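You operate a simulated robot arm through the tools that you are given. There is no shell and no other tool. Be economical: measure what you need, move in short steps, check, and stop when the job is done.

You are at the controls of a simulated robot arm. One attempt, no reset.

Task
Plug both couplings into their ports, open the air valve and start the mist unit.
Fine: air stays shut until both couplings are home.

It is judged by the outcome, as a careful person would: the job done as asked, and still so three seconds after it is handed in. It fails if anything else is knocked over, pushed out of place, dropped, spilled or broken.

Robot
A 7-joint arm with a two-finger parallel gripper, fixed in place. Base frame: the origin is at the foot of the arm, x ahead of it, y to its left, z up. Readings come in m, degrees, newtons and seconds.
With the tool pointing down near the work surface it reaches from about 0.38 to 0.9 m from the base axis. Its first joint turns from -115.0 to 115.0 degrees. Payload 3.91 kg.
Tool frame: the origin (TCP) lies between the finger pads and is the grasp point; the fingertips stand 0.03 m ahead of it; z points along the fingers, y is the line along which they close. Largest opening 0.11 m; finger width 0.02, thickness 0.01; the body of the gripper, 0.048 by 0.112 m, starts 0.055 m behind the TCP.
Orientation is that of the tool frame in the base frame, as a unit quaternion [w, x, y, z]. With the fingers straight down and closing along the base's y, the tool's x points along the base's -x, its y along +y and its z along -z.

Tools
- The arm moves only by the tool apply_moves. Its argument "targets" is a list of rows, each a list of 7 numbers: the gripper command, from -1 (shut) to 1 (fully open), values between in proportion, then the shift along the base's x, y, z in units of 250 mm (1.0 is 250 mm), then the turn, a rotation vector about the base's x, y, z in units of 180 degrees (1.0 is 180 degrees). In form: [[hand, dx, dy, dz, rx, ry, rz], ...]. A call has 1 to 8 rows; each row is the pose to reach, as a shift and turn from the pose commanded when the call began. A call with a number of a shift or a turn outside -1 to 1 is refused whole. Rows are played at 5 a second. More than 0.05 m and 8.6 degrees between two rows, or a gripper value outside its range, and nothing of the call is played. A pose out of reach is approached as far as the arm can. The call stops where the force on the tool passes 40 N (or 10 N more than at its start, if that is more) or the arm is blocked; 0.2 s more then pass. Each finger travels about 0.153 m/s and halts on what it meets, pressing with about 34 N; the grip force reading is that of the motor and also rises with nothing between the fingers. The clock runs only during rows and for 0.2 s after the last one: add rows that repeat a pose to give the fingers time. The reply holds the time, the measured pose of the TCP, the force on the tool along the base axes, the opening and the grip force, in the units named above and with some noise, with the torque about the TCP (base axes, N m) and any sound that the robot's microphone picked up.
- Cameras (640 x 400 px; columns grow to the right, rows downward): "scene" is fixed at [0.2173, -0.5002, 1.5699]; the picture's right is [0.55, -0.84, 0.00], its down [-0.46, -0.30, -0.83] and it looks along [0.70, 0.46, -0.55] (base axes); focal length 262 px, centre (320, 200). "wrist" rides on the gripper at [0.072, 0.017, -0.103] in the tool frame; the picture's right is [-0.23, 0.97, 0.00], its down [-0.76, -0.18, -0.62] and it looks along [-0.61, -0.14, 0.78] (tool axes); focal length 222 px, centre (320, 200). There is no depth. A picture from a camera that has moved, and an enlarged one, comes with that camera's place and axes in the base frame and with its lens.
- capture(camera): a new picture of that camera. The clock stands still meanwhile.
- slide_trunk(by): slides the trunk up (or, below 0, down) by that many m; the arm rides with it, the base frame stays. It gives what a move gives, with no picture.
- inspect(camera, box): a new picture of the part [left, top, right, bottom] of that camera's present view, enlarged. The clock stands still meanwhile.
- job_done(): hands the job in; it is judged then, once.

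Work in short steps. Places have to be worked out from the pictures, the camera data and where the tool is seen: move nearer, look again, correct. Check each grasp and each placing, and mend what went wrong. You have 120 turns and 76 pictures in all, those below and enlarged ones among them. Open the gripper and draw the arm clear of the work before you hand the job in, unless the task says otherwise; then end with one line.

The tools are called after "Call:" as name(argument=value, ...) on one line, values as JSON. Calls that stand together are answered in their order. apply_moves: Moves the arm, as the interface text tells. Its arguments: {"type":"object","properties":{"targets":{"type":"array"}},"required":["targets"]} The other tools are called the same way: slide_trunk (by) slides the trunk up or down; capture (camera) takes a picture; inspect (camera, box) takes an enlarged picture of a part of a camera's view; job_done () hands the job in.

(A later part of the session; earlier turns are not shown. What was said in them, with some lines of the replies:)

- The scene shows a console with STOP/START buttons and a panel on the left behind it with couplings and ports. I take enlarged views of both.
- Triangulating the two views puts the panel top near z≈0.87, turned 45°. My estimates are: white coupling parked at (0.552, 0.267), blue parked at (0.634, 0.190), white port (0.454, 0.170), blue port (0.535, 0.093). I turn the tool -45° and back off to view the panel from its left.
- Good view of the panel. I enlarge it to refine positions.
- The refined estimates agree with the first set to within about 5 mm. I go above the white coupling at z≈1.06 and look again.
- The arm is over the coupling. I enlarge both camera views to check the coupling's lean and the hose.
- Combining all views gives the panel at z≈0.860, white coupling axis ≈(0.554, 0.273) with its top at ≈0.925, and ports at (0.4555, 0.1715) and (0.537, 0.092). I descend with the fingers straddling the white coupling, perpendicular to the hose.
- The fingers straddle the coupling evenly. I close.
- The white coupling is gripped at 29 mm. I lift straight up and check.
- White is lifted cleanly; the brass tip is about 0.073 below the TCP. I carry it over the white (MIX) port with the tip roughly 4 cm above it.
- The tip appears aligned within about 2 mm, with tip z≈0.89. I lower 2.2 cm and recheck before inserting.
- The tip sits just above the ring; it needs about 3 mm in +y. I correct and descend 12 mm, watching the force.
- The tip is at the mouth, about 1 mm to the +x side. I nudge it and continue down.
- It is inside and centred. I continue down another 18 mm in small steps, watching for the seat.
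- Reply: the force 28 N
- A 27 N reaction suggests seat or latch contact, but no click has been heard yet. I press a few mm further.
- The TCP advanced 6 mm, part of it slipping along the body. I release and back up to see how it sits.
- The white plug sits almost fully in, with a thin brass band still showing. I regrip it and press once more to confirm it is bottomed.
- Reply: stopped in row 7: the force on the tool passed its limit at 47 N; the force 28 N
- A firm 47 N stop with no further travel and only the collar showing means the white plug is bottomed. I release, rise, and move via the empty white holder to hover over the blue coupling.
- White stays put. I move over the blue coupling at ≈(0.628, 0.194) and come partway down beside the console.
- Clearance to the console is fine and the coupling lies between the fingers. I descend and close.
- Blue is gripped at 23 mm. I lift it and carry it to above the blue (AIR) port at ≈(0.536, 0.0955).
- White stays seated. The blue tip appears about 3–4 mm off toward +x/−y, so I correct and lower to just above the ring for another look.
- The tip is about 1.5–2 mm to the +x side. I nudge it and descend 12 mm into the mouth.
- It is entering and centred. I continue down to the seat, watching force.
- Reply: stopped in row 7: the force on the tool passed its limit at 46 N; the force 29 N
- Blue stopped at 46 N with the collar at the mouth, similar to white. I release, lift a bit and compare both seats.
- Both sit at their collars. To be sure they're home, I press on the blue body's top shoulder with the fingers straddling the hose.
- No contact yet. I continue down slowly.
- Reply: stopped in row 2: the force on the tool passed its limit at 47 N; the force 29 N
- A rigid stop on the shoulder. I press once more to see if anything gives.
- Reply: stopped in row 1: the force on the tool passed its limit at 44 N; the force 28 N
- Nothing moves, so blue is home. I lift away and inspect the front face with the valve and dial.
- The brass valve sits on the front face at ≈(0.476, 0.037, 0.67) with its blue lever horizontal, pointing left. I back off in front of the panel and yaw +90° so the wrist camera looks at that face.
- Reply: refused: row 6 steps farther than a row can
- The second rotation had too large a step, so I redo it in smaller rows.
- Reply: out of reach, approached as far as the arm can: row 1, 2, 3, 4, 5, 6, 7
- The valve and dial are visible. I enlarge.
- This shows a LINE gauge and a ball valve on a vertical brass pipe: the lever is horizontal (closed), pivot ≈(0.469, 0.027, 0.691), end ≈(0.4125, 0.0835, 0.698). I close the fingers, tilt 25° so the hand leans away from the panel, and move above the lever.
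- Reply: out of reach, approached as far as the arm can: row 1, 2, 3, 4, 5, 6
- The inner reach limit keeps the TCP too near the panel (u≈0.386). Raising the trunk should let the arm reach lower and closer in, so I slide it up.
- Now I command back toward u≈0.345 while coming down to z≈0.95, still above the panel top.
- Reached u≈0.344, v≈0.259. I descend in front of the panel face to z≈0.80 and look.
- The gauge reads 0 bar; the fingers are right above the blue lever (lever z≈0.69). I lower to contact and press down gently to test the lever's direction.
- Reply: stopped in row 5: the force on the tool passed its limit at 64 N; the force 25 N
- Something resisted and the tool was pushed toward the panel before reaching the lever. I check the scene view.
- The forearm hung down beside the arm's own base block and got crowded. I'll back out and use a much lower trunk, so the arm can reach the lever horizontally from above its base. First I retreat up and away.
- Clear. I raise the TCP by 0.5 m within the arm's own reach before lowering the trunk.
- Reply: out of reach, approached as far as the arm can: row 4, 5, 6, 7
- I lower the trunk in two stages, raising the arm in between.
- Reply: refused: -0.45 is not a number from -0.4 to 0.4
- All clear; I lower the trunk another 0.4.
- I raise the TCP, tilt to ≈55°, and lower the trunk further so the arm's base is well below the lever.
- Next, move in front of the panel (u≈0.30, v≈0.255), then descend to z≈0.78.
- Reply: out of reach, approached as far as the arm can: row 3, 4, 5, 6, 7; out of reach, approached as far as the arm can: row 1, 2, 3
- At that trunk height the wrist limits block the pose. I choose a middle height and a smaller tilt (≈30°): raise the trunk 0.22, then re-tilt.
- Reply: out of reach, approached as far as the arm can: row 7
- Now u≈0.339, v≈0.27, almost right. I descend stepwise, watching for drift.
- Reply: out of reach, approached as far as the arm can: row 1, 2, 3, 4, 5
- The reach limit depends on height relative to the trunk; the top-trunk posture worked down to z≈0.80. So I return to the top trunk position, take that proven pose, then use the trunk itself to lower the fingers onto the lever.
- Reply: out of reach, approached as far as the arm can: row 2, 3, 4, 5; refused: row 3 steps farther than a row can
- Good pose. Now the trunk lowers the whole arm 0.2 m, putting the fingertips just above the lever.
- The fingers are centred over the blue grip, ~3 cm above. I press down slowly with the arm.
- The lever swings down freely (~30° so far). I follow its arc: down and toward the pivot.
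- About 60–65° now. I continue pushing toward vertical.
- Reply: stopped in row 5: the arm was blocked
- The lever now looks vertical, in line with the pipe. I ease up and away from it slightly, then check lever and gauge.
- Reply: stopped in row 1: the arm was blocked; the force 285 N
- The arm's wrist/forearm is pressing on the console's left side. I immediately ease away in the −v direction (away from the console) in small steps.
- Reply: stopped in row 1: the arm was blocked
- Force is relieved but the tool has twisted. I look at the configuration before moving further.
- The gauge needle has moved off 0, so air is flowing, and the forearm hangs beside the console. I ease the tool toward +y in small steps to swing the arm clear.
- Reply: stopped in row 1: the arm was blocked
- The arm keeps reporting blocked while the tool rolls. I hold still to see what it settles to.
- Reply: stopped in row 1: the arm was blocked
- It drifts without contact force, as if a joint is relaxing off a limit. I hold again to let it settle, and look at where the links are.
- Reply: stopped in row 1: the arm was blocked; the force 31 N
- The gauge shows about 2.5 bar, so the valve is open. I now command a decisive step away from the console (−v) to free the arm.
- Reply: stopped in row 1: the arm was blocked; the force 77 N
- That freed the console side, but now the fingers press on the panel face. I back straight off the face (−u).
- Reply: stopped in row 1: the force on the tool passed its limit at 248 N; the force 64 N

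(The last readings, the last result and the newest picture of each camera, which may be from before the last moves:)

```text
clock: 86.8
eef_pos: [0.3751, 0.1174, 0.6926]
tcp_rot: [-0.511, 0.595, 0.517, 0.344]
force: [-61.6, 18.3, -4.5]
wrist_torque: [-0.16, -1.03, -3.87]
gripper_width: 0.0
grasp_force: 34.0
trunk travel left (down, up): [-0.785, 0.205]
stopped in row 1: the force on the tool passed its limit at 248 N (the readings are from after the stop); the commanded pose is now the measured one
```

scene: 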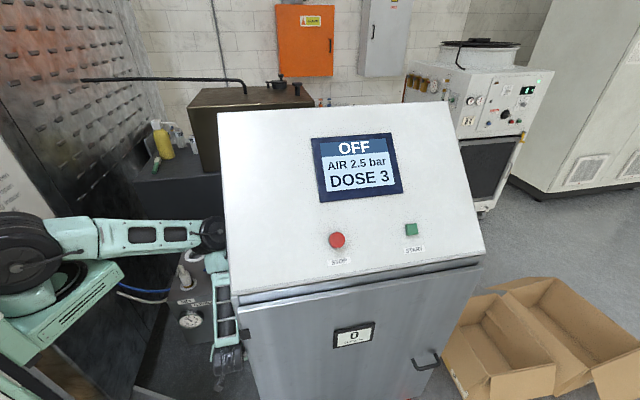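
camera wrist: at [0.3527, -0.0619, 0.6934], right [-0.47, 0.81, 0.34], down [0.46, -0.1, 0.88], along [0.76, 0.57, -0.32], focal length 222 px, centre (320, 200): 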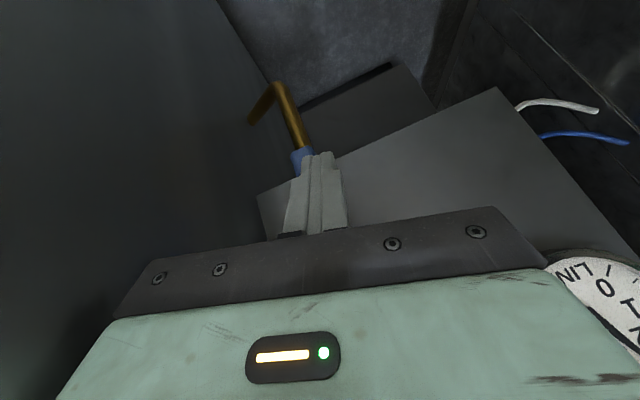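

A large contact spike. I look at both views before any further move.

Call:
inspect(camera="scene", box=[100, 200, 280, 390])

Call:
capture(camera="wrist")

```text
2.11 times, centred on (190, 295) of scene
camera zoom: at [0.2173, -0.5002, 1.5699], right [0.55, -0.84, 0.0], down [-0.46, -0.3, -0.83], along [0.7, 0.46, -0.55], focal length 552 px, centre (594, 0)
```

zoom: 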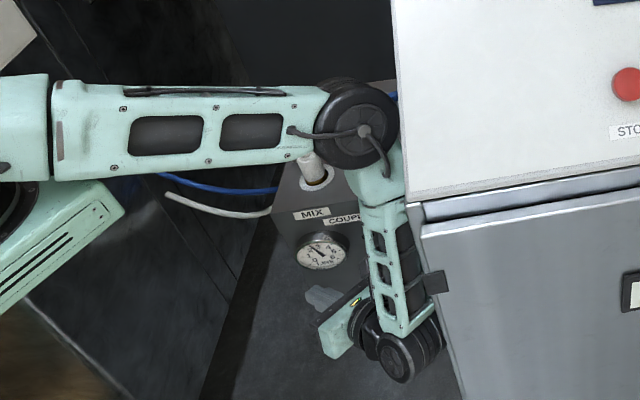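

```text
6 pictures are left
camera wrist: at [0.4203, 0.037, 0.78], right [0.89, -0.01, -0.46], down [-0.27, -0.81, -0.52], along [-0.37, 0.59, -0.72], focal length 222 px, centre (320, 200)
```

wrist: 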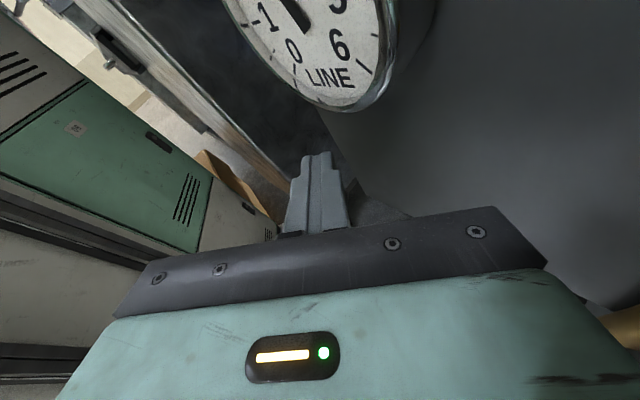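

The fingers point under the gauge toward the panel's free left edge. The safest exit is a swing about the base axis (first joint only), so I rotate position and orientation together by +6° and check.

Call:
apply_moves(targets=[[-1, -0.071, 0.14, 0, 0, 0, 0.033]])

```text
clock: 87.0
eef_pos: [0.4106, 0.0909, 0.7206]
tcp_rot: [-0.492, 0.606, 0.413, 0.469]
force: [-6.8, 56.4, -124.9]
wrist_torque: [-4.21, -0.38, 0.11]
gripper_width: 0.0001
grasp_force: 34.1
trunk travel left (down, up): [-0.785, 0.205]
stopped in row 1: the force on the tool passed its limit at 269 N (the readings are from after the stop); the commanded pose is now the measured one
```

The hand is being pressed up against something (likely the gauge's underside). I lower the trunk slightly to relieve it, with no arm command.

Call:
slide_trunk(by=-0.04)

```text
clock: 87.4
eef_pos: [0.4099, 0.0925, 0.7201]
tcp_rot: [-0.49, 0.6, 0.417, 0.475]
force: [33.9, -189.6, -137.2]
wrist_torque: [-2.64, -0.06, -0.63]
gripper_width: 0.0
grasp_force: 34.1
trunk travel left (down, up): [-0.782, 0.208]
stopped: the arm was blocked; the commanded pose is now the measured one
```

It's wedged with the fingertips against the face. I rotate the fingers away from the face (about vertical) while backing off −u and slightly down.

Call:
apply_moves(targets=[[-1, -0.094, -0.02, -0.04, 0, 0, 0.044]])

```text
clock: 87.9
eef_pos: [0.4101, 0.0921, 0.7197]
tcp_rot: [-0.488, 0.596, 0.421, 0.479]
force: [-6.3, -29.2, -123.5]
wrist_torque: [-3.56, -0.37, 0.28]
gripper_width: 0.0
grasp_force: 33.5
out of reach, approached as far as the arm can: row 1
trunk travel left (down, up): [-0.782, 0.208]
stopped in row 1: the force on the tool passed its limit at 260 N (the readings are from after the stop); the commanded pose is now the measured one
```

I take one close look at the wedge.

Call:
inspect(camera="scene", box=[170, 230, 260, 370])

```text
2.86 times, centred on (215, 300) of scene
camera zoom: at [0.2173, -0.5002, 1.5699], right [0.55, -0.84, 0.0], down [-0.46, -0.3, -0.83], along [0.7, 0.46, -0.55], focal length 749 px, centre (620, -86)
```

zoom: 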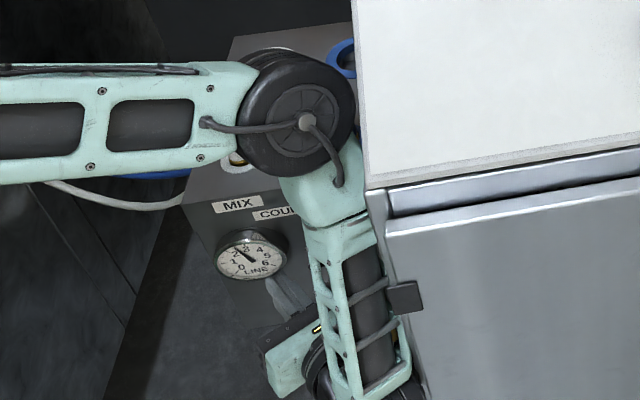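

The hand points under the gauge from below the forearm. I pitch the fingers downward about the wrist so they swing away from both gauge and face.

Call:
apply_moves(targets=[[-1, -0.01, -0.01, -0.09, -0.044, 0, 0], [-1, -0.02, -0.03, -0.18, -0.088, 0, 0], [-1, -0.02, -0.06, -0.26, -0.132, 0, 0], [-1, -0.02, -0.1, -0.34, -0.176, 0, 0]])

```text
clock: 88.2
eef_pos: [0.4202, 0.0892, 0.7224]
tcp_rot: [-0.472, 0.597, 0.41, 0.502]
force: [1.7, -215.4, -135.4]
wrist_torque: [-2.52, -0.04, -0.41]
gripper_width: 0.0002
grasp_force: 33.7
trunk travel left (down, up): [-0.782, 0.208]
stopped in row 1: the force on the tool passed its limit at 151 N (the readings are from after the stop); the commanded pose is now the measured one
```

I try retracing the way it came: rolling back toward the last known-good pose with a small back-off from the face.

Call:
apply_moves(targets=[[-1, -0.03, -0.04, -0.02, -0.0158, -0.0336, 0.0243], [-1, -0.05, -0.07, -0.04, -0.0316, -0.0672, 0.0486], [-1, -0.05, -0.09, -0.04, -0.0474, -0.1008, 0.0729]])

```text
clock: 88.9
eef_pos: [0.4214, 0.0894, 0.7222]
tcp_rot: [-0.468, 0.592, 0.415, 0.508]
force: [-81.2, 38.1, -104.2]
wrist_torque: [-3.6, -0.59, 2.21]
gripper_width: 0.0
grasp_force: 33.7
trunk travel left (down, up): [-0.782, 0.208]
stopped in row 3: the arm was blocked; the commanded pose is now the measured one
```

I try a straightforward retraction along the tool's own axis (−y), slightly down.

Call:
apply_moves(targets=[[-1, -0.02, -0.13, -0.08, 0, 0, 0], [-1, -0.04, -0.2, -0.16, 0, 0, 0]])

```text
clock: 89.7
eef_pos: [0.4223, 0.0876, 0.7225]
tcp_rot: [-0.465, 0.592, 0.411, 0.514]
force: [-73.1, 26.3, -107.0]
wrist_torque: [-3.53, -0.47, 2.16]
gripper_width: 0.0
grasp_force: 33.9
out of reach, approached as far as the arm can: row 1, 2
trunk travel left (down, up): [-0.782, 0.208]
stopped in row 2: the arm was blocked; the commanded pose is now the measured one
```

I test a small trunk raise.

Call:
slide_trunk(by=0.03)

```text
clock: 90.3
eef_pos: [0.4255, 0.0825, 0.7282]
tcp_rot: [-0.451, 0.587, 0.407, 0.536]
force: [10.8, -31.5, -126.9]
wrist_torque: [-3.66, 0.12, -0.32]
gripper_width: 0.0
grasp_force: 34.1
trunk travel left (down, up): [-0.798, 0.192]
stopped: the force on the tool passed its limit at 158 N (the readings are from after the stop); the commanded pose is now the measured one
```

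The fingertip is pinned under the gauge's right rim (v≈0.228) and slid slightly toward +v. I rotate the tip further that way and down to slip it off the rim.

Call:
apply_moves(targets=[[-1, 0.06, -0.04, -0.06, 0, 0, -0.04], [-1, 0.1, -0.08, -0.1, 0, 0, -0.08]])

```text
clock: 90.9
eef_pos: [0.4416, 0.0683, 0.7315]
tcp_rot: [-0.394, 0.59, 0.413, 0.571]
force: [33.5, -361.2, 78.1]
wrist_torque: [1.4, -0.57, -2.4]
gripper_width: 0.0
grasp_force: 38.0
out of reach, approached as far as the arm can: row 1, 2
trunk travel left (down, up): [-0.798, 0.192]
stopped in row 2: the force on the tool passed its limit at 682 N (the readings are from after the stop); the commanded pose is now the measured one
```

The tip has come off the gauge and now presses on plain face between gauge and valve. Upward is free there, so I raise the trunk in small steps.

Call:
slide_trunk(by=0.04)

```text
clock: 91.3
eef_pos: [0.4185, 0.0495, 0.7199]
tcp_rot: [-0.379, 0.579, 0.494, 0.527]
force: [-33.8, -28.9, 11.3]
wrist_torque: [-0.23, -0.27, -2.89]
gripper_width: 0.0
grasp_force: 33.7
trunk travel left (down, up): [-0.809, 0.181]
stopped: the arm was blocked; the commanded pose is now the measured one
```

Force dropped to ~45 N and the tip came off the face. I continue raising the trunk.

Call:
slide_trunk(by=0.06)

```text
clock: 91.6
eef_pos: [0.4229, -0.1838, 0.8115]
tcp_rot: [-0.392, 0.425, 0.512, 0.635]
force: [-191.7, -3.5, -21.9]
wrist_torque: [-1.03, 0.85, 4.16]
gripper_width: 0.0002
grasp_force: 33.8
trunk travel left (down, up): [-0.818, 0.172]
stopped: the force on the tool passed its limit at 510 N (the readings are from after the stop); the commanded pose is now the measured one
```

The arm sprang out to the front of the console. I look at the scene.

Call:
capture(camera="scene")

```text
4 pictures are left
```

scene: 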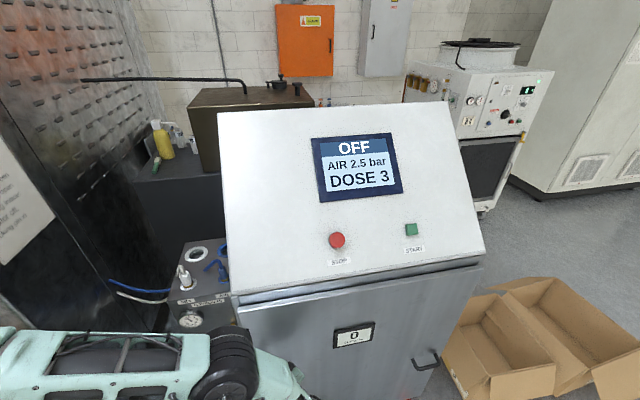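

Everything on the panel looks intact and the arm is out of the wedge, now in front of the console. I back it off the console front gently.

Call:
apply_moves(targets=[[-1, -0.08, -0.06, 0, 0, 0, 0], [-1, -0.14, -0.12, 0.05, 0, 0, 0]])

```text
clock: 92.0
eef_pos: [0.5587, -0.3106, 0.7826]
tcp_rot: [-0.511, 0.408, 0.596, 0.466]
force: [-119.3, -59.7, -105.7]
wrist_torque: [-4.08, 1.18, 3.64]
gripper_width: 0.0
grasp_force: 34.3
trunk travel left (down, up): [-0.818, 0.172]
stopped in row 1: the arm was blocked; the commanded pose is now the measured one
```

Call:
apply_moves(targets=[[-1, -0.14, -0.12, 0, 0, 0, 0]])

```text
clock: 92.3
eef_pos: [0.5288, -0.2814, 0.7855]
tcp_rot: [-0.522, 0.415, 0.595, 0.448]
force: [-12.9, -28.7, -2.6]
wrist_torque: [0.25, -0.01, -1.29]
gripper_width: 0.0002
grasp_force: 34.1
trunk travel left (down, up): [-0.818, 0.172]
stopped in row 1: the arm was blocked; the commanded pose is now the measured one
```

Call:
apply_moves(targets=[[-1, -0.1, -0.1, 0, 0, 0, 0], [-1, -0.16, -0.16, 0, 0, 0, 0]])

```text
clock: 92.5
eef_pos: [0.4445, -0.2127, 0.7874]
tcp_rot: [-0.526, 0.411, 0.601, 0.44]
force: [0.5, 2.0, -1.2]
wrist_torque: [0.05, 0.05, 0.02]
gripper_width: 0.0002
grasp_force: 34.2
trunk travel left (down, up): [-0.818, 0.172]
stopped in row 1: the force on the tool passed its limit at 180 N (the readings are from after the stop); the commanded pose is now the measured one
```

Free of contact now (≈2 N). I hold to see if it's stable.

Call:
apply_moves(targets=[[-1, 0, 0, 0, 0, 0, 0], [-1, 0, 0, 0, 0, 0, 0]])

```text
clock: 92.8
eef_pos: [0.3679, -0.1374, 0.7878]
tcp_rot: [-0.548, 0.379, 0.627, 0.403]
force: [1.5, 1.1, -1.3]
wrist_torque: [0.08, 0.1, 0.11]
gripper_width: 0.0001
grasp_force: 34.1
trunk travel left (down, up): [-0.818, 0.172]
stopped in row 1: the arm was blocked; the commanded pose is now the measured one
```

Call:
apply_moves(targets=[[-1, 0, 0, 0, 0, 0, 0], [-1, 0, 0, 0, 0, 0, 0], [-1, 0, 0, 0, 0, 0, 0]])

```text
clock: 93.2
eef_pos: [0.3242, -0.0934, 0.721]
tcp_rot: [-0.528, 0.386, 0.698, 0.292]
force: [-99.5, -12.2, -20.5]
wrist_torque: [1.47, -3.03, -5.32]
gripper_width: 0.0
grasp_force: 33.7
trunk travel left (down, up): [-0.818, 0.172]
stopped in row 1: the arm was blocked; the commanded pose is now the measured one
```

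I use the trunk to lift the arm away from the surroundings.

Call:
slide_trunk(by=0.16)

```text
clock: 93.5
eef_pos: [0.3169, -0.0993, 0.7005]
tcp_rot: [-0.509, 0.406, 0.728, 0.216]
force: [-133.4, -100.2, 56.1]
wrist_torque: [3.2, -12.13, -15.03]
gripper_width: 0.0
grasp_force: 34.1
trunk travel left (down, up): [-0.816, 0.174]
stopped: the arm was blocked; the commanded pose is now the measured one
```

Call:
inspect(camera="scene", box=[0, 200, 320, 400])

```text
2.00 times, centred on (160, 300) of scene
camera zoom: at [0.2173, -0.5002, 1.5699], right [0.55, -0.84, 0.0], down [-0.46, -0.3, -0.83], along [0.7, 0.46, -0.55], focal length 524 px, centre (640, 0)
```

zoom: 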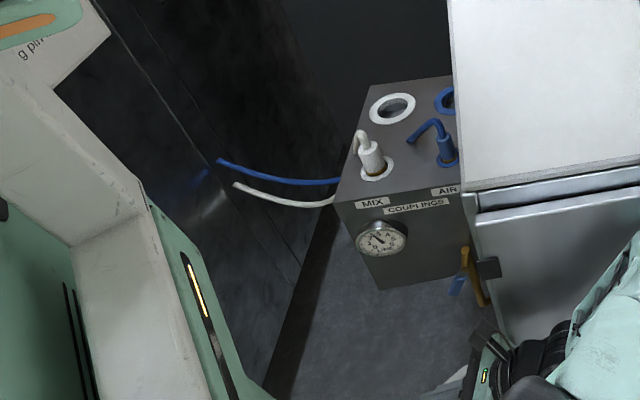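

The panel is intact: both plugs in, lever vertical, gauge ≈2.5 bar. The arm is folded between its base and the console front, so I move it toward −y, the open side, to unfold.

Call:
apply_moves(targets=[[-1, -0.04, -0.18, 0, 0, 0, 0], [-1, -0.08, -0.36, 0, 0, 0, 0], [-1, -0.12, -0.54, 0, 0, 0, 0]])

```text
clock: 93.8
eef_pos: [0.3136, -0.0935, 0.6894]
tcp_rot: [-0.51, 0.445, 0.714, 0.179]
force: [-144.5, -96.5, 72.5]
wrist_torque: [0.01, -12.21, -16.11]
gripper_width: 0.0002
grasp_force: 34.1
trunk travel left (down, up): [-0.816, 0.174]
stopped in row 1: the force on the tool passed its limit at 202 N (the readings are from after the stop); the commanded pose is now the measured one
```

Contact is at the hand's back against the console's front corner, so I command −u (away from the console).

Call:
apply_moves(targets=[[-1, -0.13, -0.13, -0.02, 0, 0, 0]])

```text
clock: 94.1
eef_pos: [0.3295, -0.0531, 0.6768]
tcp_rot: [-0.497, 0.602, 0.6, 0.173]
force: [-99.5, -26.0, 73.4]
wrist_torque: [-2.94, -8.55, -7.7]
gripper_width: 0.0002
grasp_force: 33.9
trunk travel left (down, up): [-0.816, 0.174]
stopped in row 1: the arm was blocked; the commanded pose is now the measured one
```

Call:
apply_moves(targets=[[-1, 0.08, -0.17, 0, 0, 0, 0], [-1, 0.16, -0.34, 0, 0, 0, 0], [-1, 0.24, -0.5, 0, 0, 0, 0]])

```text
clock: 94.5
eef_pos: [0.3278, -0.1016, 0.603]
tcp_rot: [-0.246, 0.529, 0.811, 0.051]
force: [0.7, 1.7, -1.1]
wrist_torque: [0.03, 0.03, 0.12]
gripper_width: 0.0001
grasp_force: 34.0
trunk travel left (down, up): [-0.816, 0.174]
stopped in row 1: the arm was blocked; the commanded pose is now the measured one
```

Contact gone and the tool is pointing mostly down again. I continue toward the open side.

Call:
apply_moves(targets=[[-1, 0.04, -0.17, 0.04, 0, 0, 0], [-1, 0.08, -0.34, 0.08, 0, 0, 0], [-1, 0.1, -0.5, 0.12, 0, 0, 0], [-1, 0.1, -0.66, 0.16, 0, 0, 0]])

```text
clock: 94.8
eef_pos: [0.2293, -0.1579, 0.6797]
tcp_rot: [-0.379, 0.41, 0.807, -0.192]
force: [0.6, -1.3, -0.7]
wrist_torque: [0.03, 0.09, -0.05]
gripper_width: 0.0002
grasp_force: 34.0
trunk travel left (down, up): [-0.816, 0.174]
stopped in row 1: the arm was blocked; the commanded pose is now the measured one
```

Call:
apply_moves(targets=[[-1, -0.04, -0.18, 0, 0, 0, 0], [-1, -0.08, -0.36, 0, 0, 0, 0], [-1, -0.12, -0.54, 0, 0, 0, 0], [-1, -0.14, -0.72, 0, 0, 0, 0]])

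```text
clock: 95.1
eef_pos: [0.1923, -0.2272, 0.7896]
tcp_rot: [-0.503, 0.25, 0.706, -0.431]
force: [2.5, -4.7, -3.7]
wrist_torque: [-0.04, 0.25, -0.32]
gripper_width: 0.0002
grasp_force: 34.0
trunk travel left (down, up): [-0.816, 0.174]
stopped in row 1: the arm was blocked; the commanded pose is now the measured one
```

Call:
apply_moves(targets=[[-1, 0.04, -0.18, 0.02, 0, 0, 0], [-1, 0.08, -0.36, 0.04, 0, 0, 0], [-1, 0.12, -0.54, 0.06, 0, 0, 0], [-1, 0.16, -0.72, 0.08, 0, 0, 0]])

```text
clock: 95.5
eef_pos: [0.2196, -0.2588, 0.8822]
tcp_rot: [0.577, -0.103, -0.571, 0.575]
force: [0.5, -1.3, -2.4]
wrist_torque: [-0.07, 0.09, -0.04]
gripper_width: 0.0
grasp_force: 34.1
trunk travel left (down, up): [-0.816, 0.174]
stopped in row 1: the arm was blocked; the commanded pose is now the measured one
```

Call:
slide_trunk(by=0.1)

```text
clock: 95.8
eef_pos: [0.263, -0.2804, 0.886]
tcp_rot: [0.546, -0.173, -0.47, 0.671]
force: [0.1, 2.9, -5.9]
wrist_torque: [0.05, 0.3, 0.24]
gripper_width: 0.0002
grasp_force: 34.2
trunk travel left (down, up): [-0.818, 0.172]
stopped: the arm was blocked; the commanded pose is now the measured one
```

Call:
apply_moves(targets=[[-1, 0, 0, 0, 0, 0, 0]])

Call:
apply_moves(targets=[[-1, 0, 0, 0, 0, 0, 0]])

Call:
apply_moves(targets=[[-1, 0, 0, 0, 0, 0, 0]])

```text
clock: 96.0
eef_pos: [0.3489, -0.3731, 0.81]
tcp_rot: [0.015, -0.186, -0.571, 0.799]
force: [54.8, -31.6, -5.7]
wrist_torque: [-1.21, -0.6, -4.64]
gripper_width: 0.0
grasp_force: 34.1
trunk travel left (down, up): [-0.818, 0.172]
stopped in row 1: the force on the tool passed its limit at 153 N (the readings are from after the stop); the commanded pose is now the measured one
```

```text
clock: 96.4
eef_pos: [0.3668, 0.0111, 0.8932]
tcp_rot: [0.125, -0.112, 0.76, -0.628]
force: [53.2, -30.2, -19.5]
wrist_torque: [-1.43, 0.59, -2.35]
gripper_width: 0.0
grasp_force: 34.2
trunk travel left (down, up): [-0.818, 0.172]
stopped in row 1: the arm was blocked; the commanded pose is now the measured one
```

```text
clock: 96.7
eef_pos: [0.3034, 0.3368, 0.749]
tcp_rot: [0.171, -0.107, 0.862, -0.466]
force: [7.2, 24.9, -39.7]
wrist_torque: [-2.92, -1.14, -1.38]
gripper_width: 0.0002
grasp_force: 34.1
trunk travel left (down, up): [-0.818, 0.172]
stopped in row 1: the arm was blocked; the commanded pose is now the measured one
```

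The arm swung back to the open left side (y≈0.34). I move gently away from the panel (−v, up) to stabilise.

Call:
apply_moves(targets=[[-1, -0.05, 0.1, 0.1, 0, 0, 0]])

```text
clock: 97.0
eef_pos: [0.2861, 0.3178, 0.772]
tcp_rot: [0.15, -0.065, 0.842, -0.515]
force: [31.9, -19.7, -20.1]
wrist_torque: [-0.72, 0.6, -1.95]
gripper_width: 0.0001
grasp_force: 34.0
out of reach, approached as far as the arm can: row 1
trunk travel left (down, up): [-0.818, 0.172]
stopped in row 1: the force on the tool passed its limit at 73 N (the readings are from after the stop); the commanded pose is now the measured one
```

Call:
slide_trunk(by=0.15)

```text
clock: 97.3
eef_pos: [0.2783, 0.3115, 0.773]
tcp_rot: [0.143, -0.058, 0.84, -0.52]
force: [0.6, 1.0, 0.7]
wrist_torque: [-0.01, 0.04, -0.08]
gripper_width: 0.0
grasp_force: 33.9
trunk travel left (down, up): [-0.82, 0.17]
stopped: the arm was blocked; the commanded pose is now the measured one
```

Contact is gone and motion small. I try the trunk raise again.

Call:
slide_trunk(by=0.15)

```text
clock: 97.7
eef_pos: [0.2831, 0.3153, 0.773]
tcp_rot: [0.144, -0.059, 0.838, -0.522]
force: [1.1, -0.2, -3.7]
wrist_torque: [-0.19, -0.02, -0.07]
gripper_width: 0.0
grasp_force: 34.4
trunk travel left (down, up): [-0.823, 0.167]
stopped: the arm was blocked; the commanded pose is now the measured one
```

Call:
apply_moves(targets=[[-1, 0.03, 0.04, 0.1, 0, 0, 0], [-1, 0.06, 0.08, 0.2, 0, 0, 0], [-1, 0.09, 0.12, 0.3, 0, 0, 0]])

```text
clock: 98.5
eef_pos: [0.3076, 0.3391, 0.8508]
tcp_rot: [0.143, -0.058, 0.836, -0.526]
force: [-0.1, -0.9, -0.1]
wrist_torque: [0.0, 0.01, 0.0]
gripper_width: 0.0
grasp_force: 34.2
trunk travel left (down, up): [-0.823, 0.167]
```

Control is restored. I raise it straight up out of the area.

Call:
apply_moves(targets=[[-1, 0, 0, 0.15, 0, 0, 0], [-1, 0, 0, 0.3, 0, 0, 0], [-1, 0, 0, 0.45, 0, 0, 0], [-1, 0, 0, 0.6, 0, 0, 0], [-1, 0, 0, 0.75, 0, 0, 0], [-1, 0, 0, 0.9, 0, 0, 0]])

```text
clock: 99.9
eef_pos: [0.3073, 0.3317, 1.0499]
tcp_rot: [0.139, -0.057, 0.824, -0.547]
force: [-2.7, -2.1, -1.9]
wrist_torque: [-0.1, -0.08, 0.15]
gripper_width: 0.0002
grasp_force: 34.0
trunk travel left (down, up): [-0.823, 0.167]
```

The arm is under control at (0.307, 0.332, 1.05). START is at ≈(0.80, −0.407, 1.12) on the sloped panel. I raise everything well above the console top before crossing over.

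Call:
slide_trunk(by=0.16)

Call:
apply_moves(targets=[[-1, 0.04, 0, 0.15, 0, 0, 0], [-1, 0.08, 0, 0.3, 0, 0, 0], [-1, 0.12, 0, 0.45, 0, 0, 0], [-1, 0.16, 0, 0.6, 0, 0, 0], [-1, 0.2, 0, 0.75, 0, 0, 0], [-1, 0.24, 0, 0.9, 0, 0, 0], [-1, 0.24, 0, 1.0, 0, 0, 0]])

```text
clock: 101.7
eef_pos: [0.3106, 0.3293, 1.2111]
tcp_rot: [0.14, -0.054, 0.823, -0.549]
force: [0.3, -0.8, -0.9]
wrist_torque: [-0.01, 0.01, 0.01]
gripper_width: 0.0002
grasp_force: 34.2
trunk travel left (down, up): [-0.983, 0.007]
```

```text
clock: 102.3
eef_pos: [0.3222, 0.3164, 1.2276]
tcp_rot: [0.145, -0.068, 0.787, -0.596]
force: [-0.4, 0.2, -0.3]
wrist_torque: [-0.01, 0.0, 0.01]
gripper_width: 0.0
grasp_force: 34.2
trunk travel left (down, up): [-0.983, 0.007]
stopped in row 3: the arm was blocked; the commanded pose is now the measured one
```

Blocked by the twisted wrist; I unwind the orientation first while extending outward.

Call:
apply_moves(targets=[[-1, 0.03, 0.02, 0, 0.0419, -0.02, -0.0073], [-1, 0.07, 0.04, 0, 0.0838, -0.04, -0.0146], [-1, 0.12, 0.06, 0.0, 0.1257, -0.06, -0.0219], [-1, 0.18, 0.06, 0.0, 0.1676, -0.08, -0.0292]])

```text
clock: 103.3
eef_pos: [0.3708, 0.2931, 1.1601]
tcp_rot: [0.233, 0.063, 0.851, -0.467]
force: [1.1, 0.0, -0.3]
wrist_torque: [0.03, 0.01, -0.01]
gripper_width: 0.0001
grasp_force: 33.8
trunk travel left (down, up): [-0.983, 0.007]
stopped in row 4: the arm was blocked; the commanded pose is now the measured one
```

Call:
apply_moves(targets=[[-1, 0.04, 0, 0.04, 0.0423, -0.0137, -0.001], [-1, 0.08, 0, 0.08, 0.0846, -0.0274, -0.002], [-1, 0.12, 0, 0.12, 0.1269, -0.0411, -0.003], [-1, 0.18, 0, 0.16, 0.1692, -0.0548, -0.004], [-1, 0.24, 0, 0.2, 0.2115, -0.0685, -0.005], [-1, 0.3, 0, 0.24, 0.2538, -0.0822, -0.006]])

```text
clock: 104.1
eef_pos: [0.4144, 0.2401, 1.1189]
tcp_rot: [0.277, 0.122, 0.864, -0.404]
force: [0.3, -0.7, -0.4]
wrist_torque: [-0.02, 0.01, -0.01]
gripper_width: 0.0
grasp_force: 33.9
trunk travel left (down, up): [-0.983, 0.007]
stopped in row 3: the arm was blocked; the commanded pose is now the measured one
```

Partial progress with a drift downward. I take one scene picture to see which link is obstructed.

Call:
capture(camera="scene")

```text
2 pictures are left
```

scene: 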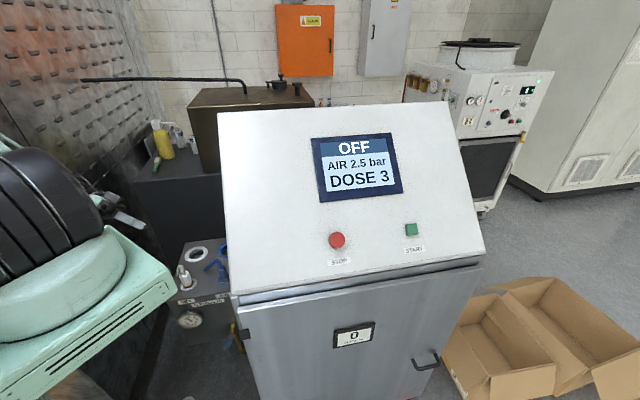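

The upper arm is swung far to the left (first joint near its limit). I rotate the whole arm about the base axis toward the front (−5° per row), with a slight rise.

Call:
apply_moves(targets=[[-1, 0.078, -0.148, 0.06, 0, 0, -0.0278], [-1, 0.1416, -0.3024, 0.12, 0, 0, -0.0556], [-1, 0.192, -0.4616, 0.18, 0, 0, -0.0833]])

```text
clock: 104.9
eef_pos: [0.462, 0.132, 1.1643]
tcp_rot: [0.223, 0.233, 0.844, -0.428]
force: [-0.6, 1.1, 0.1]
wrist_torque: [-0.04, -0.02, 0.04]
gripper_width: 0.0
grasp_force: 34.1
trunk travel left (down, up): [-0.983, 0.007]
```

Smooth. Now I raise straight up.

Call:
apply_moves(targets=[[-1, 0.02, 0, 0.15, 0, 0, 0], [-1, 0.04, 0, 0.3, 0, 0, 0], [-1, 0.06, 0, 0.45, 0, 0, 0], [-1, 0.08, 0, 0.6, 0, 0, 0], [-1, 0.1, 0, 0.75, 0, 0, 0], [-1, 0.12, 0, 0.9, 0, 0, 0], [-1, 0.14, 0, 1.0, 0, 0, 0]])

```text
clock: 105.7
eef_pos: [0.4861, 0.0923, 1.2283]
tcp_rot: [0.235, 0.225, 0.796, -0.511]
force: [-0.3, -0.6, 0.6]
wrist_torque: [-0.01, 0.03, -0.04]
gripper_width: 0.0
grasp_force: 34.3
trunk travel left (down, up): [-0.983, 0.007]
stopped in row 4: the arm was blocked; the commanded pose is now the measured one
```

Blocked again with fingers pointing toward −y. I pitch the tool downward, letting the TCP swing back to +y.

Call:
apply_moves(targets=[[-1, 0, 0.04, 0, 0.044, 0, 0], [-1, 0.01, 0.08, 0, 0.088, 0, 0], [-1, 0.02, 0.13, 0, 0.132, 0, 0], [-1, 0.04, 0.18, 0, 0.176, 0, 0], [-1, 0.06, 0.22, 0, 0.22, 0, 0], [-1, 0.08, 0.25, 0.0, 0.264, 0, 0]])

```text
clock: 106.6
eef_pos: [0.4953, 0.0837, 1.1883]
tcp_rot: [0.191, 0.268, 0.856, -0.399]
force: [0.3, 0.3, -0.5]
wrist_torque: [-0.01, 0.0, -0.02]
gripper_width: 0.0
grasp_force: 34.0
trunk travel left (down, up): [-0.983, 0.007]
stopped in row 4: the arm was blocked; the commanded pose is now the measured one
```

Call:
apply_moves(targets=[[-1, 0.02, 0.08, 0.04, 0.044, 0, 0], [-1, 0.06, 0.16, 0.06, 0.088, 0, 0], [-1, 0.1, 0.24, 0.08, 0.132, 0, 0], [-1, 0.14, 0.32, 0.1, 0.176, 0, 0]])

```text
clock: 107.6
eef_pos: [0.5269, 0.1699, 1.2174]
tcp_rot: [0.11, 0.308, 0.935, -0.141]
force: [-0.3, 0.7, 0.7]
wrist_torque: [-0.04, 0.0, 0.0]
gripper_width: 0.0
grasp_force: 33.9
trunk travel left (down, up): [-0.983, 0.007]
```

Tool is nearly vertical again and unobstructed. I raise it above the console top.

Call:
apply_moves(targets=[[-1, 0.02, 0, 0.15, 0, 0, 0], [-1, 0.04, 0, 0.3, 0, 0, 0], [-1, 0.06, 0, 0.45, 0, 0, 0], [-1, 0.08, 0, 0.6, 0, 0, 0], [-1, 0.1, 0, 0.75, 0, 0, 0], [-1, 0.12, 0, 0.9, 0, 0, 0], [-1, 0.12, 0, 1.0, 0, 0, 0]])

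```text
clock: 109.2
eef_pos: [0.5585, 0.1689, 1.4684]
tcp_rot: [0.11, 0.31, 0.934, -0.143]
force: [-0.1, -0.4, 0.4]
wrist_torque: [-0.01, -0.02, 0.02]
gripper_width: 0.0
grasp_force: 34.4
trunk travel left (down, up): [-0.983, 0.007]
```

Next I cross above the console toward START, turning the tool to a 35° outward tilt along the reach direction.

Call:
apply_moves(targets=[[-1, 0.063, -0.166, 0, 0, -0.0191, 0.012], [-1, 0.126, -0.332, 0, 0, -0.0382, 0.024], [-1, 0.189, -0.498, 0, 0, -0.0573, 0.036], [-1, 0.252, -0.664, 0, 0, -0.0765, 0.048], [-1, 0.315, -0.83, 0, 0, -0.0956, 0.06], [-1, 0.378, -0.996, 0, 0, -0.1148, 0.0721]])

Call:
apply_moves(targets=[[-1, 0.04, -0.17, 0, 0, 0, 0], [-1, 0.08, -0.34, 0, 0, 0, 0], [-1, 0.12, -0.51, 0, 0, 0, 0], [-1, 0.16, -0.68, 0, 0, 0, 0], [-1, 0.2, -0.85, 0, 0, 0, 0], [-1, 0.24, -1.0, 0, 0, 0, 0]])

```text
clock: 110.6
eef_pos: [0.6547, -0.081, 1.4677]
tcp_rot: [0.291, 0.221, 0.928, -0.071]
force: [0.1, 0.4, 0.9]
wrist_torque: [0.02, 0.01, -0.01]
gripper_width: 0.0
grasp_force: 33.9
trunk travel left (down, up): [-0.983, 0.007]
```

```text
clock: 112.0
eef_pos: [0.7104, -0.329, 1.4676]
tcp_rot: [0.29, 0.222, 0.928, -0.071]
force: [0.1, 1.1, 0.5]
wrist_torque: [0.0, -0.02, 0.03]
gripper_width: 0.0
grasp_force: 34.2
trunk travel left (down, up): [-0.983, 0.007]
```

Now I approach START, hovering ~10 cm off the sloped face, and look.

Call:
apply_moves(targets=[[-1, 0.01, -0.06, -0.12, 0, 0, 0], [-1, 0.025, -0.12, -0.24, 0, 0, 0], [-1, 0.04, -0.18, -0.37, 0, 0, 0], [-1, 0.05, -0.24, -0.5, 0, 0, 0], [-1, 0.065, -0.3, -0.62, 0, 0, 0], [-1, 0.08, -0.36, -0.74, 0, 0, 0], [-1, 0.09, -0.42, -0.87, 0, 0, 0], [-1, 0.1, -0.476, -0.99, 0, 0, 0]])

Call:
capture(camera="wrist")

```text
clock: 113.8
eef_pos: [0.7386, -0.4453, 1.2224]
tcp_rot: [0.291, 0.222, 0.928, -0.071]
force: [0.8, -0.3, 0.2]
wrist_torque: [0.0, -0.01, -0.02]
gripper_width: 0.0001
grasp_force: 34.1
trunk travel left (down, up): [-0.983, 0.007]
```

```text
1 pictures are left
camera wrist: at [0.6411, -0.3776, 1.2653], right [0.61, 0.78, 0.13], down [0.16, -0.28, 0.95], along [0.78, -0.56, -0.29], focal length 222 px, centre (320, 200)
```

wrist: 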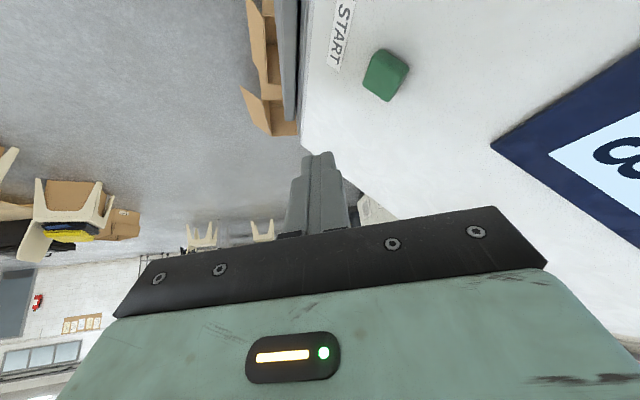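

START is confirmed at (0.797, −0.408, 1.125); the fingertips are ~9.5 cm from it along the face normal. I press along the normal.

Call:
apply_moves(targets=[[-1, 0.037, 0.038, -0.06, 0, 0, 0], [-1, 0.073, 0.076, -0.12, 0, 0, 0], [-1, 0.11, 0.114, -0.18, 0, 0, 0], [-1, 0.135, 0.14, -0.225, 0, 0, 0], [-1, 0.15, 0.157, -0.252, 0, 0, 0], [-1, 0.162, 0.169, -0.272, 0, 0, 0], [-1, 0.172, 0.18, -0.29, 0, 0, 0], [-1, 0.18, 0.188, -0.304, 0, 0, 0]])

```text
clock: 115.6
eef_pos: [0.7811, -0.4064, 1.1446]
tcp_rot: [0.294, 0.225, 0.926, -0.074]
force: [-8.9, -7.7, 24.2]
wrist_torque: [-0.2, 0.0, -0.06]
gripper_width: 0.0004
grasp_force: 34.2
trunk travel left (down, up): [-0.983, 0.007]
heard: click
```

A click, so the button is pressed. I retract along the normal and up, clear of the console.

Call:
apply_moves(targets=[[-1, -0.06, -0.06, 0.1, 0, 0, 0], [-1, -0.12, -0.12, 0.2, 0, 0, 0], [-1, -0.14, -0.14, 0.36, 0, 0, 0], [-1, -0.16, -0.1, 0.5, 0, 0, 0], [-1, -0.18, -0.04, 0.66, 0, 0, 0], [0, -0.2, 0.04, 0.82, 0, 0, 0], [1, -0.22, 0.1, 0.98, 0, 0, 0], [1, -0.22, 0.1, 0.98, 0, 0, 0]])

Call:
capture(camera="scene")

```text
clock: 117.4
eef_pos: [0.7262, -0.3792, 1.3898]
tcp_rot: [0.291, 0.223, 0.928, -0.072]
force: [0.8, 0.0, 0.2]
wrist_torque: [-0.02, -0.01, 0.01]
gripper_width: 0.1101
grasp_force: 0.0
trunk travel left (down, up): [-0.983, 0.007]
```

```text
0 pictures are left
```

scene: 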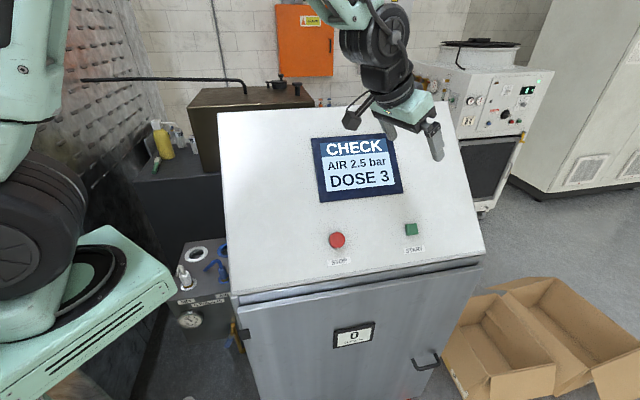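

The screen reads CHECK: START was refused. In the earlier close-up the valve lever had sprung back ~18° short of vertical, so I must finish opening it. I'll use the known-good approach, but with the gripper partly open so its outer finger pushes and the arm stays clear of the console. First I cross back.

Call:
apply_moves(targets=[[1, -0.063, 0.16, 0.07, 0, 0, 0], [0, -0.126, 0.32, 0.14, 0, 0, 0], [-1, -0.189, 0.48, 0.21, 0, 0, 0], [-1, -0.252, 0.64, 0.28, 0, 0, 0], [-1, -0.315, 0.8, 0.28, 0, 0, 0], [-1, -0.378, 0.96, 0.28, 0, 0, 0]])

Call:
apply_moves(targets=[[-1, -0.063, 0.166, 0, 0, 0.0059, 0.0451], [-1, -0.126, 0.332, 0, 0, 0.0118, 0.0902], [-1, -0.189, 0.498, 0, 0, 0.0177, 0.1353], [-1, -0.252, 0.664, 0, -0.001, 0.0236, 0.1804], [-1, -0.315, 0.83, 0, -0.001, 0.0295, 0.2255], [-1, -0.378, 0.996, 0, -0.001, 0.0354, 0.2706]])

```text
clock: 118.8
eef_pos: [0.6344, -0.1335, 1.4567]
tcp_rot: [0.291, 0.223, 0.928, -0.072]
force: [0.0, -1.2, -0.8]
wrist_torque: [0.0, -0.01, -0.05]
gripper_width: 0.0001
grasp_force: 33.3
trunk travel left (down, up): [-0.983, 0.007]
```

```text
clock: 120.2
eef_pos: [0.538, 0.1106, 1.4579]
tcp_rot: [0.244, -0.185, 0.951, 0.042]
force: [-0.7, 1.5, -0.6]
wrist_torque: [0.01, -0.04, 0.03]
gripper_width: 0.0003
grasp_force: 33.9
trunk travel left (down, up): [-0.983, 0.007]
```

Call:
apply_moves(targets=[[-1, -0.05, 0.04, -0.1, 0, 0.0059, 0.0451], [-1, -0.1, 0.08, -0.22, 0, 0.0118, 0.0902], [-1, -0.15, 0.12, -0.34, -0.001, 0.0177, 0.1353], [-1, -0.2, 0.16, -0.46, -0.001, 0.0177, 0.1353], [-1, -0.25, 0.19, -0.6, -0.001, 0.0177, 0.1353], [-1, -0.25, 0.19, -0.72, -0.001, 0.0177, 0.1353]])

Call:
apply_moves(targets=[[-1, 0, -0.04, -0.15, 0, 0, 0], [-1, 0, -0.08, -0.3, 0, 0, 0], [-1, 0, -0.14, -0.45, 0, 0, 0], [-1, 0, -0.2, -0.6, 0, 0, 0], [-1, -0.01, -0.26, -0.75, 0, 0, 0], [-1, -0.02, -0.3, -0.88, 0, 0, 0]])

```text
clock: 121.6
eef_pos: [0.4763, 0.1608, 1.2793]
tcp_rot: [0.203, -0.38, 0.897, 0.096]
force: [-0.3, 0.4, -0.7]
wrist_torque: [0.0, -0.02, 0.03]
gripper_width: 0.0
grasp_force: 34.6
trunk travel left (down, up): [-0.983, 0.007]
```

```text
clock: 123.0
eef_pos: [0.4686, 0.0869, 1.0581]
tcp_rot: [0.204, -0.38, 0.897, 0.097]
force: [0.0, 0.4, -0.5]
wrist_torque: [-0.03, 0.04, -0.03]
gripper_width: 0.0
grasp_force: 34.1
out of reach, approached as far as the arm can: row 2, 3, 4, 5
trunk travel left (down, up): [-0.983, 0.007]
```

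Same waypoints as before. I repeat the proven descent and trunk lowering.

Call:
apply_moves(targets=[[-1, -0.03, -0.02, -0.1, 0, 0, 0], [-1, -0.08, -0.045, -0.2, 0, 0, 0], [-1, -0.13, -0.075, -0.3, 0, 0, 0], [-1, -0.179, -0.107, -0.413, 0, 0, 0], [-1, -0.179, -0.107, -0.413, 0, 0, 0]])

```text
clock: 124.2
eef_pos: [0.4281, 0.0555, 0.9536]
tcp_rot: [0.204, -0.38, 0.897, 0.095]
force: [1.0, -0.1, 0.0]
wrist_torque: [0.0, 0.0, 0.0]
gripper_width: 0.0
grasp_force: 33.8
trunk travel left (down, up): [-0.983, 0.007]
```

Call:
slide_trunk(by=-0.2)

Call:
apply_moves(targets=[[-1, -0.01, 0.01, -0.04, 0, 0, 0], [-1, -0.03, 0.03, -0.08, 0, 0, 0], [-1, -0.05, 0.05, -0.11, 0, 0, 0], [-1, -0.07, 0.07, -0.11, 0, 0, 0]])

```text
clock: 126.4
eef_pos: [0.4278, 0.0587, 0.7537]
tcp_rot: [0.203, -0.38, 0.897, 0.096]
force: [-0.1, 0.2, -0.3]
wrist_torque: [0.0, 0.02, -0.01]
gripper_width: 0.0
grasp_force: 34.4
trunk travel left (down, up): [-0.783, 0.207]
```

```text
clock: 127.4
eef_pos: [0.4113, 0.075, 0.726]
tcp_rot: [0.203, -0.38, 0.898, 0.095]
force: [-0.6, -0.2, 0.4]
wrist_torque: [0.0, 0.07, -0.02]
gripper_width: 0.0001
grasp_force: 33.9
trunk travel left (down, up): [-0.783, 0.207]
```

Good. I shift slightly further −v, open the gripper to ~9 cm, and lower the fingers beside the lever.

Call:
apply_moves(targets=[[-1, -0.037, 0.037, 0, 0, 0, 0], [0.2, -0.037, 0.037, 0, 0, 0, 0], [0.636, -0.037, 0.037, 0, 0, 0, 0], [0.636, -0.037, 0.037, -0.06, 0, 0, 0], [0.636, -0.037, 0.037, -0.12, 0, 0, 0], [0.636, -0.037, 0.037, -0.18, 0, 0, 0], [0.636, -0.037, 0.037, -0.24, 0, 0, 0]])

```text
clock: 129.0
eef_pos: [0.4026, 0.0838, 0.6662]
tcp_rot: [0.203, -0.38, 0.898, 0.095]
force: [0.5, -0.3, 0.5]
wrist_torque: [0.01, -0.01, -0.02]
gripper_width: 0.09
grasp_force: 0.0
trunk travel left (down, up): [-0.783, 0.207]
```

No contact. Now I push +v in 5 mm steps with the outer finger against the lever.

Call:
apply_moves(targets=[[0.636, 0.014, -0.014, -0.01, 0, 0, 0], [0.636, 0.028, -0.028, -0.02, 0, 0, 0], [0.636, 0.042, -0.042, -0.03, 0, 0, 0], [0.636, 0.056, -0.056, -0.03, 0, 0, 0], [0.636, 0.07, -0.07, -0.03, 0, 0, 0]])

```text
clock: 130.2
eef_pos: [0.4189, 0.0654, 0.6581]
tcp_rot: [0.203, -0.38, 0.897, 0.095]
force: [-1.4, 1.5, -3.4]
wrist_torque: [0.07, 0.08, 0.02]
gripper_width: 0.0889
grasp_force: 0.1
trunk travel left (down, up): [-0.783, 0.207]
```

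Light contact (~2 N against the push, like earlier lever friction). I continue in small steps until it reaches its stop.

Call:
apply_moves(targets=[[0.636, 0.009, -0.009, 0, 0, 0, 0], [0.636, 0.018, -0.018, 0, 0, 0, 0], [0.636, 0.027, -0.027, 0, 0, 0, 0]])

```text
clock: 131.0
eef_pos: [0.4186, 0.0641, 0.6561]
tcp_rot: [0.199, -0.387, 0.895, 0.096]
force: [-6.3, 6.1, 3.8]
wrist_torque: [-0.07, -0.13, 0.07]
gripper_width: 0.0859
grasp_force: 0.1
trunk travel left (down, up): [-0.783, 0.207]
```

Resistance jumped to ~9 N with the finger at v≈0.304, matching a vertical lever at its stop. I hold a moment, then withdraw −v before closing and rising.

Call:
apply_moves(targets=[[0.636, 0.008, -0.008, 0, 0, 0, 0], [0.636, 0.008, -0.008, 0, 0, 0, 0]])

Call:
apply_moves(targets=[[0.636, -0.02, 0.02, 0, 0, 0, 0], [0.636, -0.05, 0.05, 0, 0, 0, 0], [0.636, -0.08, 0.08, 0, 0, 0, 0], [0.636, -0.1, 0.1, 0.05, 0, 0, 0], [0.636, -0.1, 0.1, 0.12, 0, 0, 0]])

```text
clock: 131.6
eef_pos: [0.4198, 0.0638, 0.6565]
tcp_rot: [0.198, -0.39, 0.894, 0.095]
force: [-5.6, 9.1, -2.5]
wrist_torque: [0.07, 0.1, 0.23]
gripper_width: 0.0848
grasp_force: 0.1
trunk travel left (down, up): [-0.783, 0.207]
```

```text
clock: 132.8
eef_pos: [0.4025, 0.0839, 0.6887]
tcp_rot: [0.204, -0.38, 0.897, 0.095]
force: [0.5, -0.1, 0.1]
wrist_torque: [-0.01, -0.04, -0.02]
gripper_width: 0.09
grasp_force: 0.0
trunk travel left (down, up): [-0.783, 0.207]
```

Clean withdrawal. I close the fingers, return to the clear column, and raise with the trunk.

Call:
apply_moves(targets=[[0.636, 0, 0, 0.15, 0, 0, 0], [-1, 0, 0, 0.15, 0, 0, 0], [-1, 0, 0, 0.15, 0, 0, 0], [-1, 0.04, -0.04, 0.2, 0, 0, 0], [-1, 0.1, -0.1, 0.26, 0, 0, 0], [-1, 0.1, -0.1, 0.26, 0, 0, 0]])

Call:
slide_trunk(by=0.2)

```text
clock: 134.2
eef_pos: [0.409, 0.0656, 0.7496]
tcp_rot: [0.194, -0.398, 0.892, 0.095]
force: [-0.3, 0.2, -0.9]
wrist_torque: [0.0, -0.01, -0.01]
gripper_width: 0.0001
grasp_force: 34.4
trunk travel left (down, up): [-0.783, 0.207]
```

```text
clock: 136.3
eef_pos: [0.4282, 0.0564, 0.952]
tcp_rot: [0.203, -0.379, 0.898, 0.095]
force: [-0.7, 0.4, -0.1]
wrist_torque: [-0.01, -0.02, -0.03]
gripper_width: 0.0001
grasp_force: 33.8
trunk travel left (down, up): [-0.983, 0.007]
5 turns are left
```

Lever done; few turns remain, so I run the already-proven path back to the START hover in one go.

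Call:
apply_moves(targets=[[-1, 0.05, 0.03, 0.11, 0, 0, 0], [-1, 0.1, 0.06, 0.22, 0, 0, 0], [-1, 0.14, 0.1, 0.33, 0, 0, 0], [-1, 0.162, 0.122, 0.424, 0, 0, 0], [-1, 0.162, 0.122, 0.424, 0, 0, 0]])

Call:
apply_moves(targets=[[-1, 0.01, 0.08, 0.13, 0, 0, 0], [-1, 0.02, 0.16, 0.27, 0, 0, 0], [-1, 0.03, 0.22, 0.42, 0, 0, 0], [-1, 0.03, 0.26, 0.58, 0, 0, 0], [-1, 0.031, 0.29, 0.73, 0, 0, 0], [-1, 0.031, 0.296, 0.88, 0, 0, 0]])

Call:
apply_moves(targets=[[-1, 0.04, -0.02, 0.12, 0, 0, 0], [-1, 0.08, -0.05, 0.25, 0, 0, 0], [-1, 0.12, -0.08, 0.38, 0, 0, 0], [-1, 0.16, -0.12, 0.5, 0, -0.0059, -0.0451], [-1, 0.2, -0.16, 0.62, 0, -0.0118, -0.0902], [-1, 0.25, -0.2, 0.72, 0.001, -0.0177, -0.1353]])

Call:
apply_moves(targets=[[-1, 0.063, -0.166, 0, 0, -0.0059, -0.0451], [-1, 0.126, -0.332, 0, 0, -0.0118, -0.0902], [-1, 0.189, -0.498, 0, 0, -0.0177, -0.1353], [-1, 0.252, -0.664, 0, 0.001, -0.0236, -0.1804], [-1, 0.315, -0.83, 0, 0.001, -0.0295, -0.2255], [-1, 0.378, -0.996, 0, 0.001, -0.0354, -0.2706]])

Call:
apply_moves(targets=[[-1, 0.063, -0.16, 0, 0, 0, 0], [-1, 0.126, -0.32, 0, 0, 0, 0], [-1, 0.189, -0.48, -0.07, 0, 0, 0], [-1, 0.252, -0.64, -0.14, 0, 0, 0], [-1, 0.315, -0.8, -0.21, 0, 0, 0], [-1, 0.378, -0.96, -0.28, 0, 0, 0]])

Call:
apply_moves(targets=[[-1, 0.01, -0.06, -0.13, 0, 0, 0], [-1, 0.02, -0.12, -0.27, 0, 0, 0], [-1, 0.03, -0.18, -0.4, 0, 0, 0], [-1, 0.04, -0.22, -0.54, 0, 0, 0], [-1, 0.05, -0.264, -0.67, 0, 0, 0], [-1, 0.05, -0.264, -0.67, 0, 0, 0]])

```text
clock: 137.5
eef_pos: [0.4664, 0.0863, 1.0569]
tcp_rot: [0.203, -0.38, 0.898, 0.095]
force: [0.6, 0.6, 0.8]
wrist_torque: [0.01, 0.06, 0.01]
gripper_width: 0.0
grasp_force: 34.0
trunk travel left (down, up): [-0.983, 0.007]
```

```text
clock: 138.9
eef_pos: [0.4749, 0.1605, 1.2796]
tcp_rot: [0.203, -0.38, 0.898, 0.095]
force: [0.1, 0.2, -0.3]
wrist_torque: [0.0, 0.01, 0.06]
gripper_width: 0.0002
grasp_force: 34.0
trunk travel left (down, up): [-0.983, 0.007]
```

```text
clock: 140.3
eef_pos: [0.5351, 0.1113, 1.458]
tcp_rot: [0.245, -0.183, 0.951, 0.04]
force: [-0.2, 0.4, 1.1]
wrist_torque: [-0.03, 0.01, 0.03]
gripper_width: 0.0
grasp_force: 34.7
trunk travel left (down, up): [-0.983, 0.007]
```

```text
clock: 141.7
eef_pos: [0.6329, -0.1376, 1.4575]
tcp_rot: [0.291, 0.223, 0.928, -0.073]
force: [-0.4, -0.9, -0.2]
wrist_torque: [0.02, 0.0, 0.0]
gripper_width: 0.0
grasp_force: 33.7
trunk travel left (down, up): [-0.983, 0.007]
```

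```text
clock: 143.1
eef_pos: [0.7256, -0.3791, 1.3843]
tcp_rot: [0.29, 0.222, 0.928, -0.071]
force: [-1.1, 0.2, 1.2]
wrist_torque: [-0.03, 0.0, -0.03]
gripper_width: 0.0
grasp_force: 33.7
trunk travel left (down, up): [-0.983, 0.007]
```

```text
clock: 144.5
eef_pos: [0.7379, -0.4457, 1.2206]
tcp_rot: [0.29, 0.223, 0.928, -0.071]
force: [0.7, -0.2, -0.4]
wrist_torque: [0.02, 0.0, -0.02]
gripper_width: 0.0002
grasp_force: 34.1
trunk travel left (down, up): [-0.983, 0.007]
4 turns are left
```

The hover matches the earlier one within about 2 mm. I press START with the same stroke.

Call:
apply_moves(targets=[[-1, 0.037, 0.038, -0.06, 0, 0, 0], [-1, 0.073, 0.076, -0.12, 0, 0, 0], [-1, 0.112, 0.115, -0.175, 0, 0, 0], [-1, 0.137, 0.141, -0.22, 0, 0, 0], [-1, 0.152, 0.158, -0.247, 0, 0, 0], [-1, 0.164, 0.17, -0.267, 0, 0, 0], [-1, 0.174, 0.181, -0.285, 0, 0, 0], [-1, 0.182, 0.189, -0.299, 0, 0, 0]])

```text
clock: 146.3
eef_pos: [0.7836, -0.4006, 1.15]
tcp_rot: [0.293, 0.224, 0.926, -0.074]
force: [-11.0, -11.6, 23.4]
wrist_torque: [-0.26, 0.03, -0.08]
gripper_width: 0.0001
grasp_force: 34.1
trunk travel left (down, up): [-0.983, 0.007]
heard: click
3 turns are left
```

The button clicked. I retract along the normal, rise clear and open the gripper, listening for the unit.

Call:
apply_moves(targets=[[-1, -0.06, -0.06, 0.1, 0, 0, 0], [-1, -0.12, -0.12, 0.2, 0, 0, 0], [-1, -0.14, -0.14, 0.36, 0, 0, 0], [-1, -0.16, -0.1, 0.5, 0, 0, 0], [-1, -0.18, -0.04, 0.66, 0, 0, 0], [0, -0.2, 0.04, 0.82, 0, 0, 0], [1, -0.22, 0.1, 0.98, 0, 0, 0], [1, -0.22, 0.1, 0.98, 0, 0, 0]])

Call:
apply_moves(targets=[[1, -0.05, 0.05, 0.1, 0, 0, 0], [1, -0.1, 0.1, 0.2, 0, 0, 0], [1, -0.1, 0.1, 0.3, 0, 0, 0], [1, -0.1, 0.1, 0.3, 0, 0, 0], [1, -0.1, 0.1, 0.3, 0, 0, 0], [1, -0.1, 0.1, 0.3, 0, 0, 0]])

```text
clock: 148.1
eef_pos: [0.7294, -0.3693, 1.3905]
tcp_rot: [0.291, 0.222, 0.928, -0.071]
force: [-0.5, 0.4, 0.5]
wrist_torque: [0.01, 0.0, 0.02]
gripper_width: 0.1101
grasp_force: 0.1
trunk travel left (down, up): [-0.983, 0.007]
```

```text
clock: 149.5
eef_pos: [0.7064, -0.3432, 1.4676]
tcp_rot: [0.291, 0.223, 0.928, -0.072]
force: [0.1, 0.1, 0.2]
wrist_torque: [0.04, -0.02, -0.01]
gripper_width: 0.11
grasp_force: 0.1
trunk travel left (down, up): [-0.983, 0.007]
2 turns are left
```

The arm is clear and the gripper is open. With no pictures and almost no turns left, I hand the job in.

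Call:
job_done()

```text
The job is handed in.
```

I can't confirm the mist unit is running: my first press of START was refused with CHECK on the screen, and I had no pictures left to read it after the second press, which clicked. Both couplings were pressed to a firm stop in their ports before I touched the air valve. I then pushed the valve lever against its stop before that second press; the line gauge had read about 2.5 bar earlier. While I was opening the valve the arm jammed and hit the console, panel face and probably the gauge, with forces up to about 680 N. In the last picture, taken before the final valve push, nothing looked displaced or broken.
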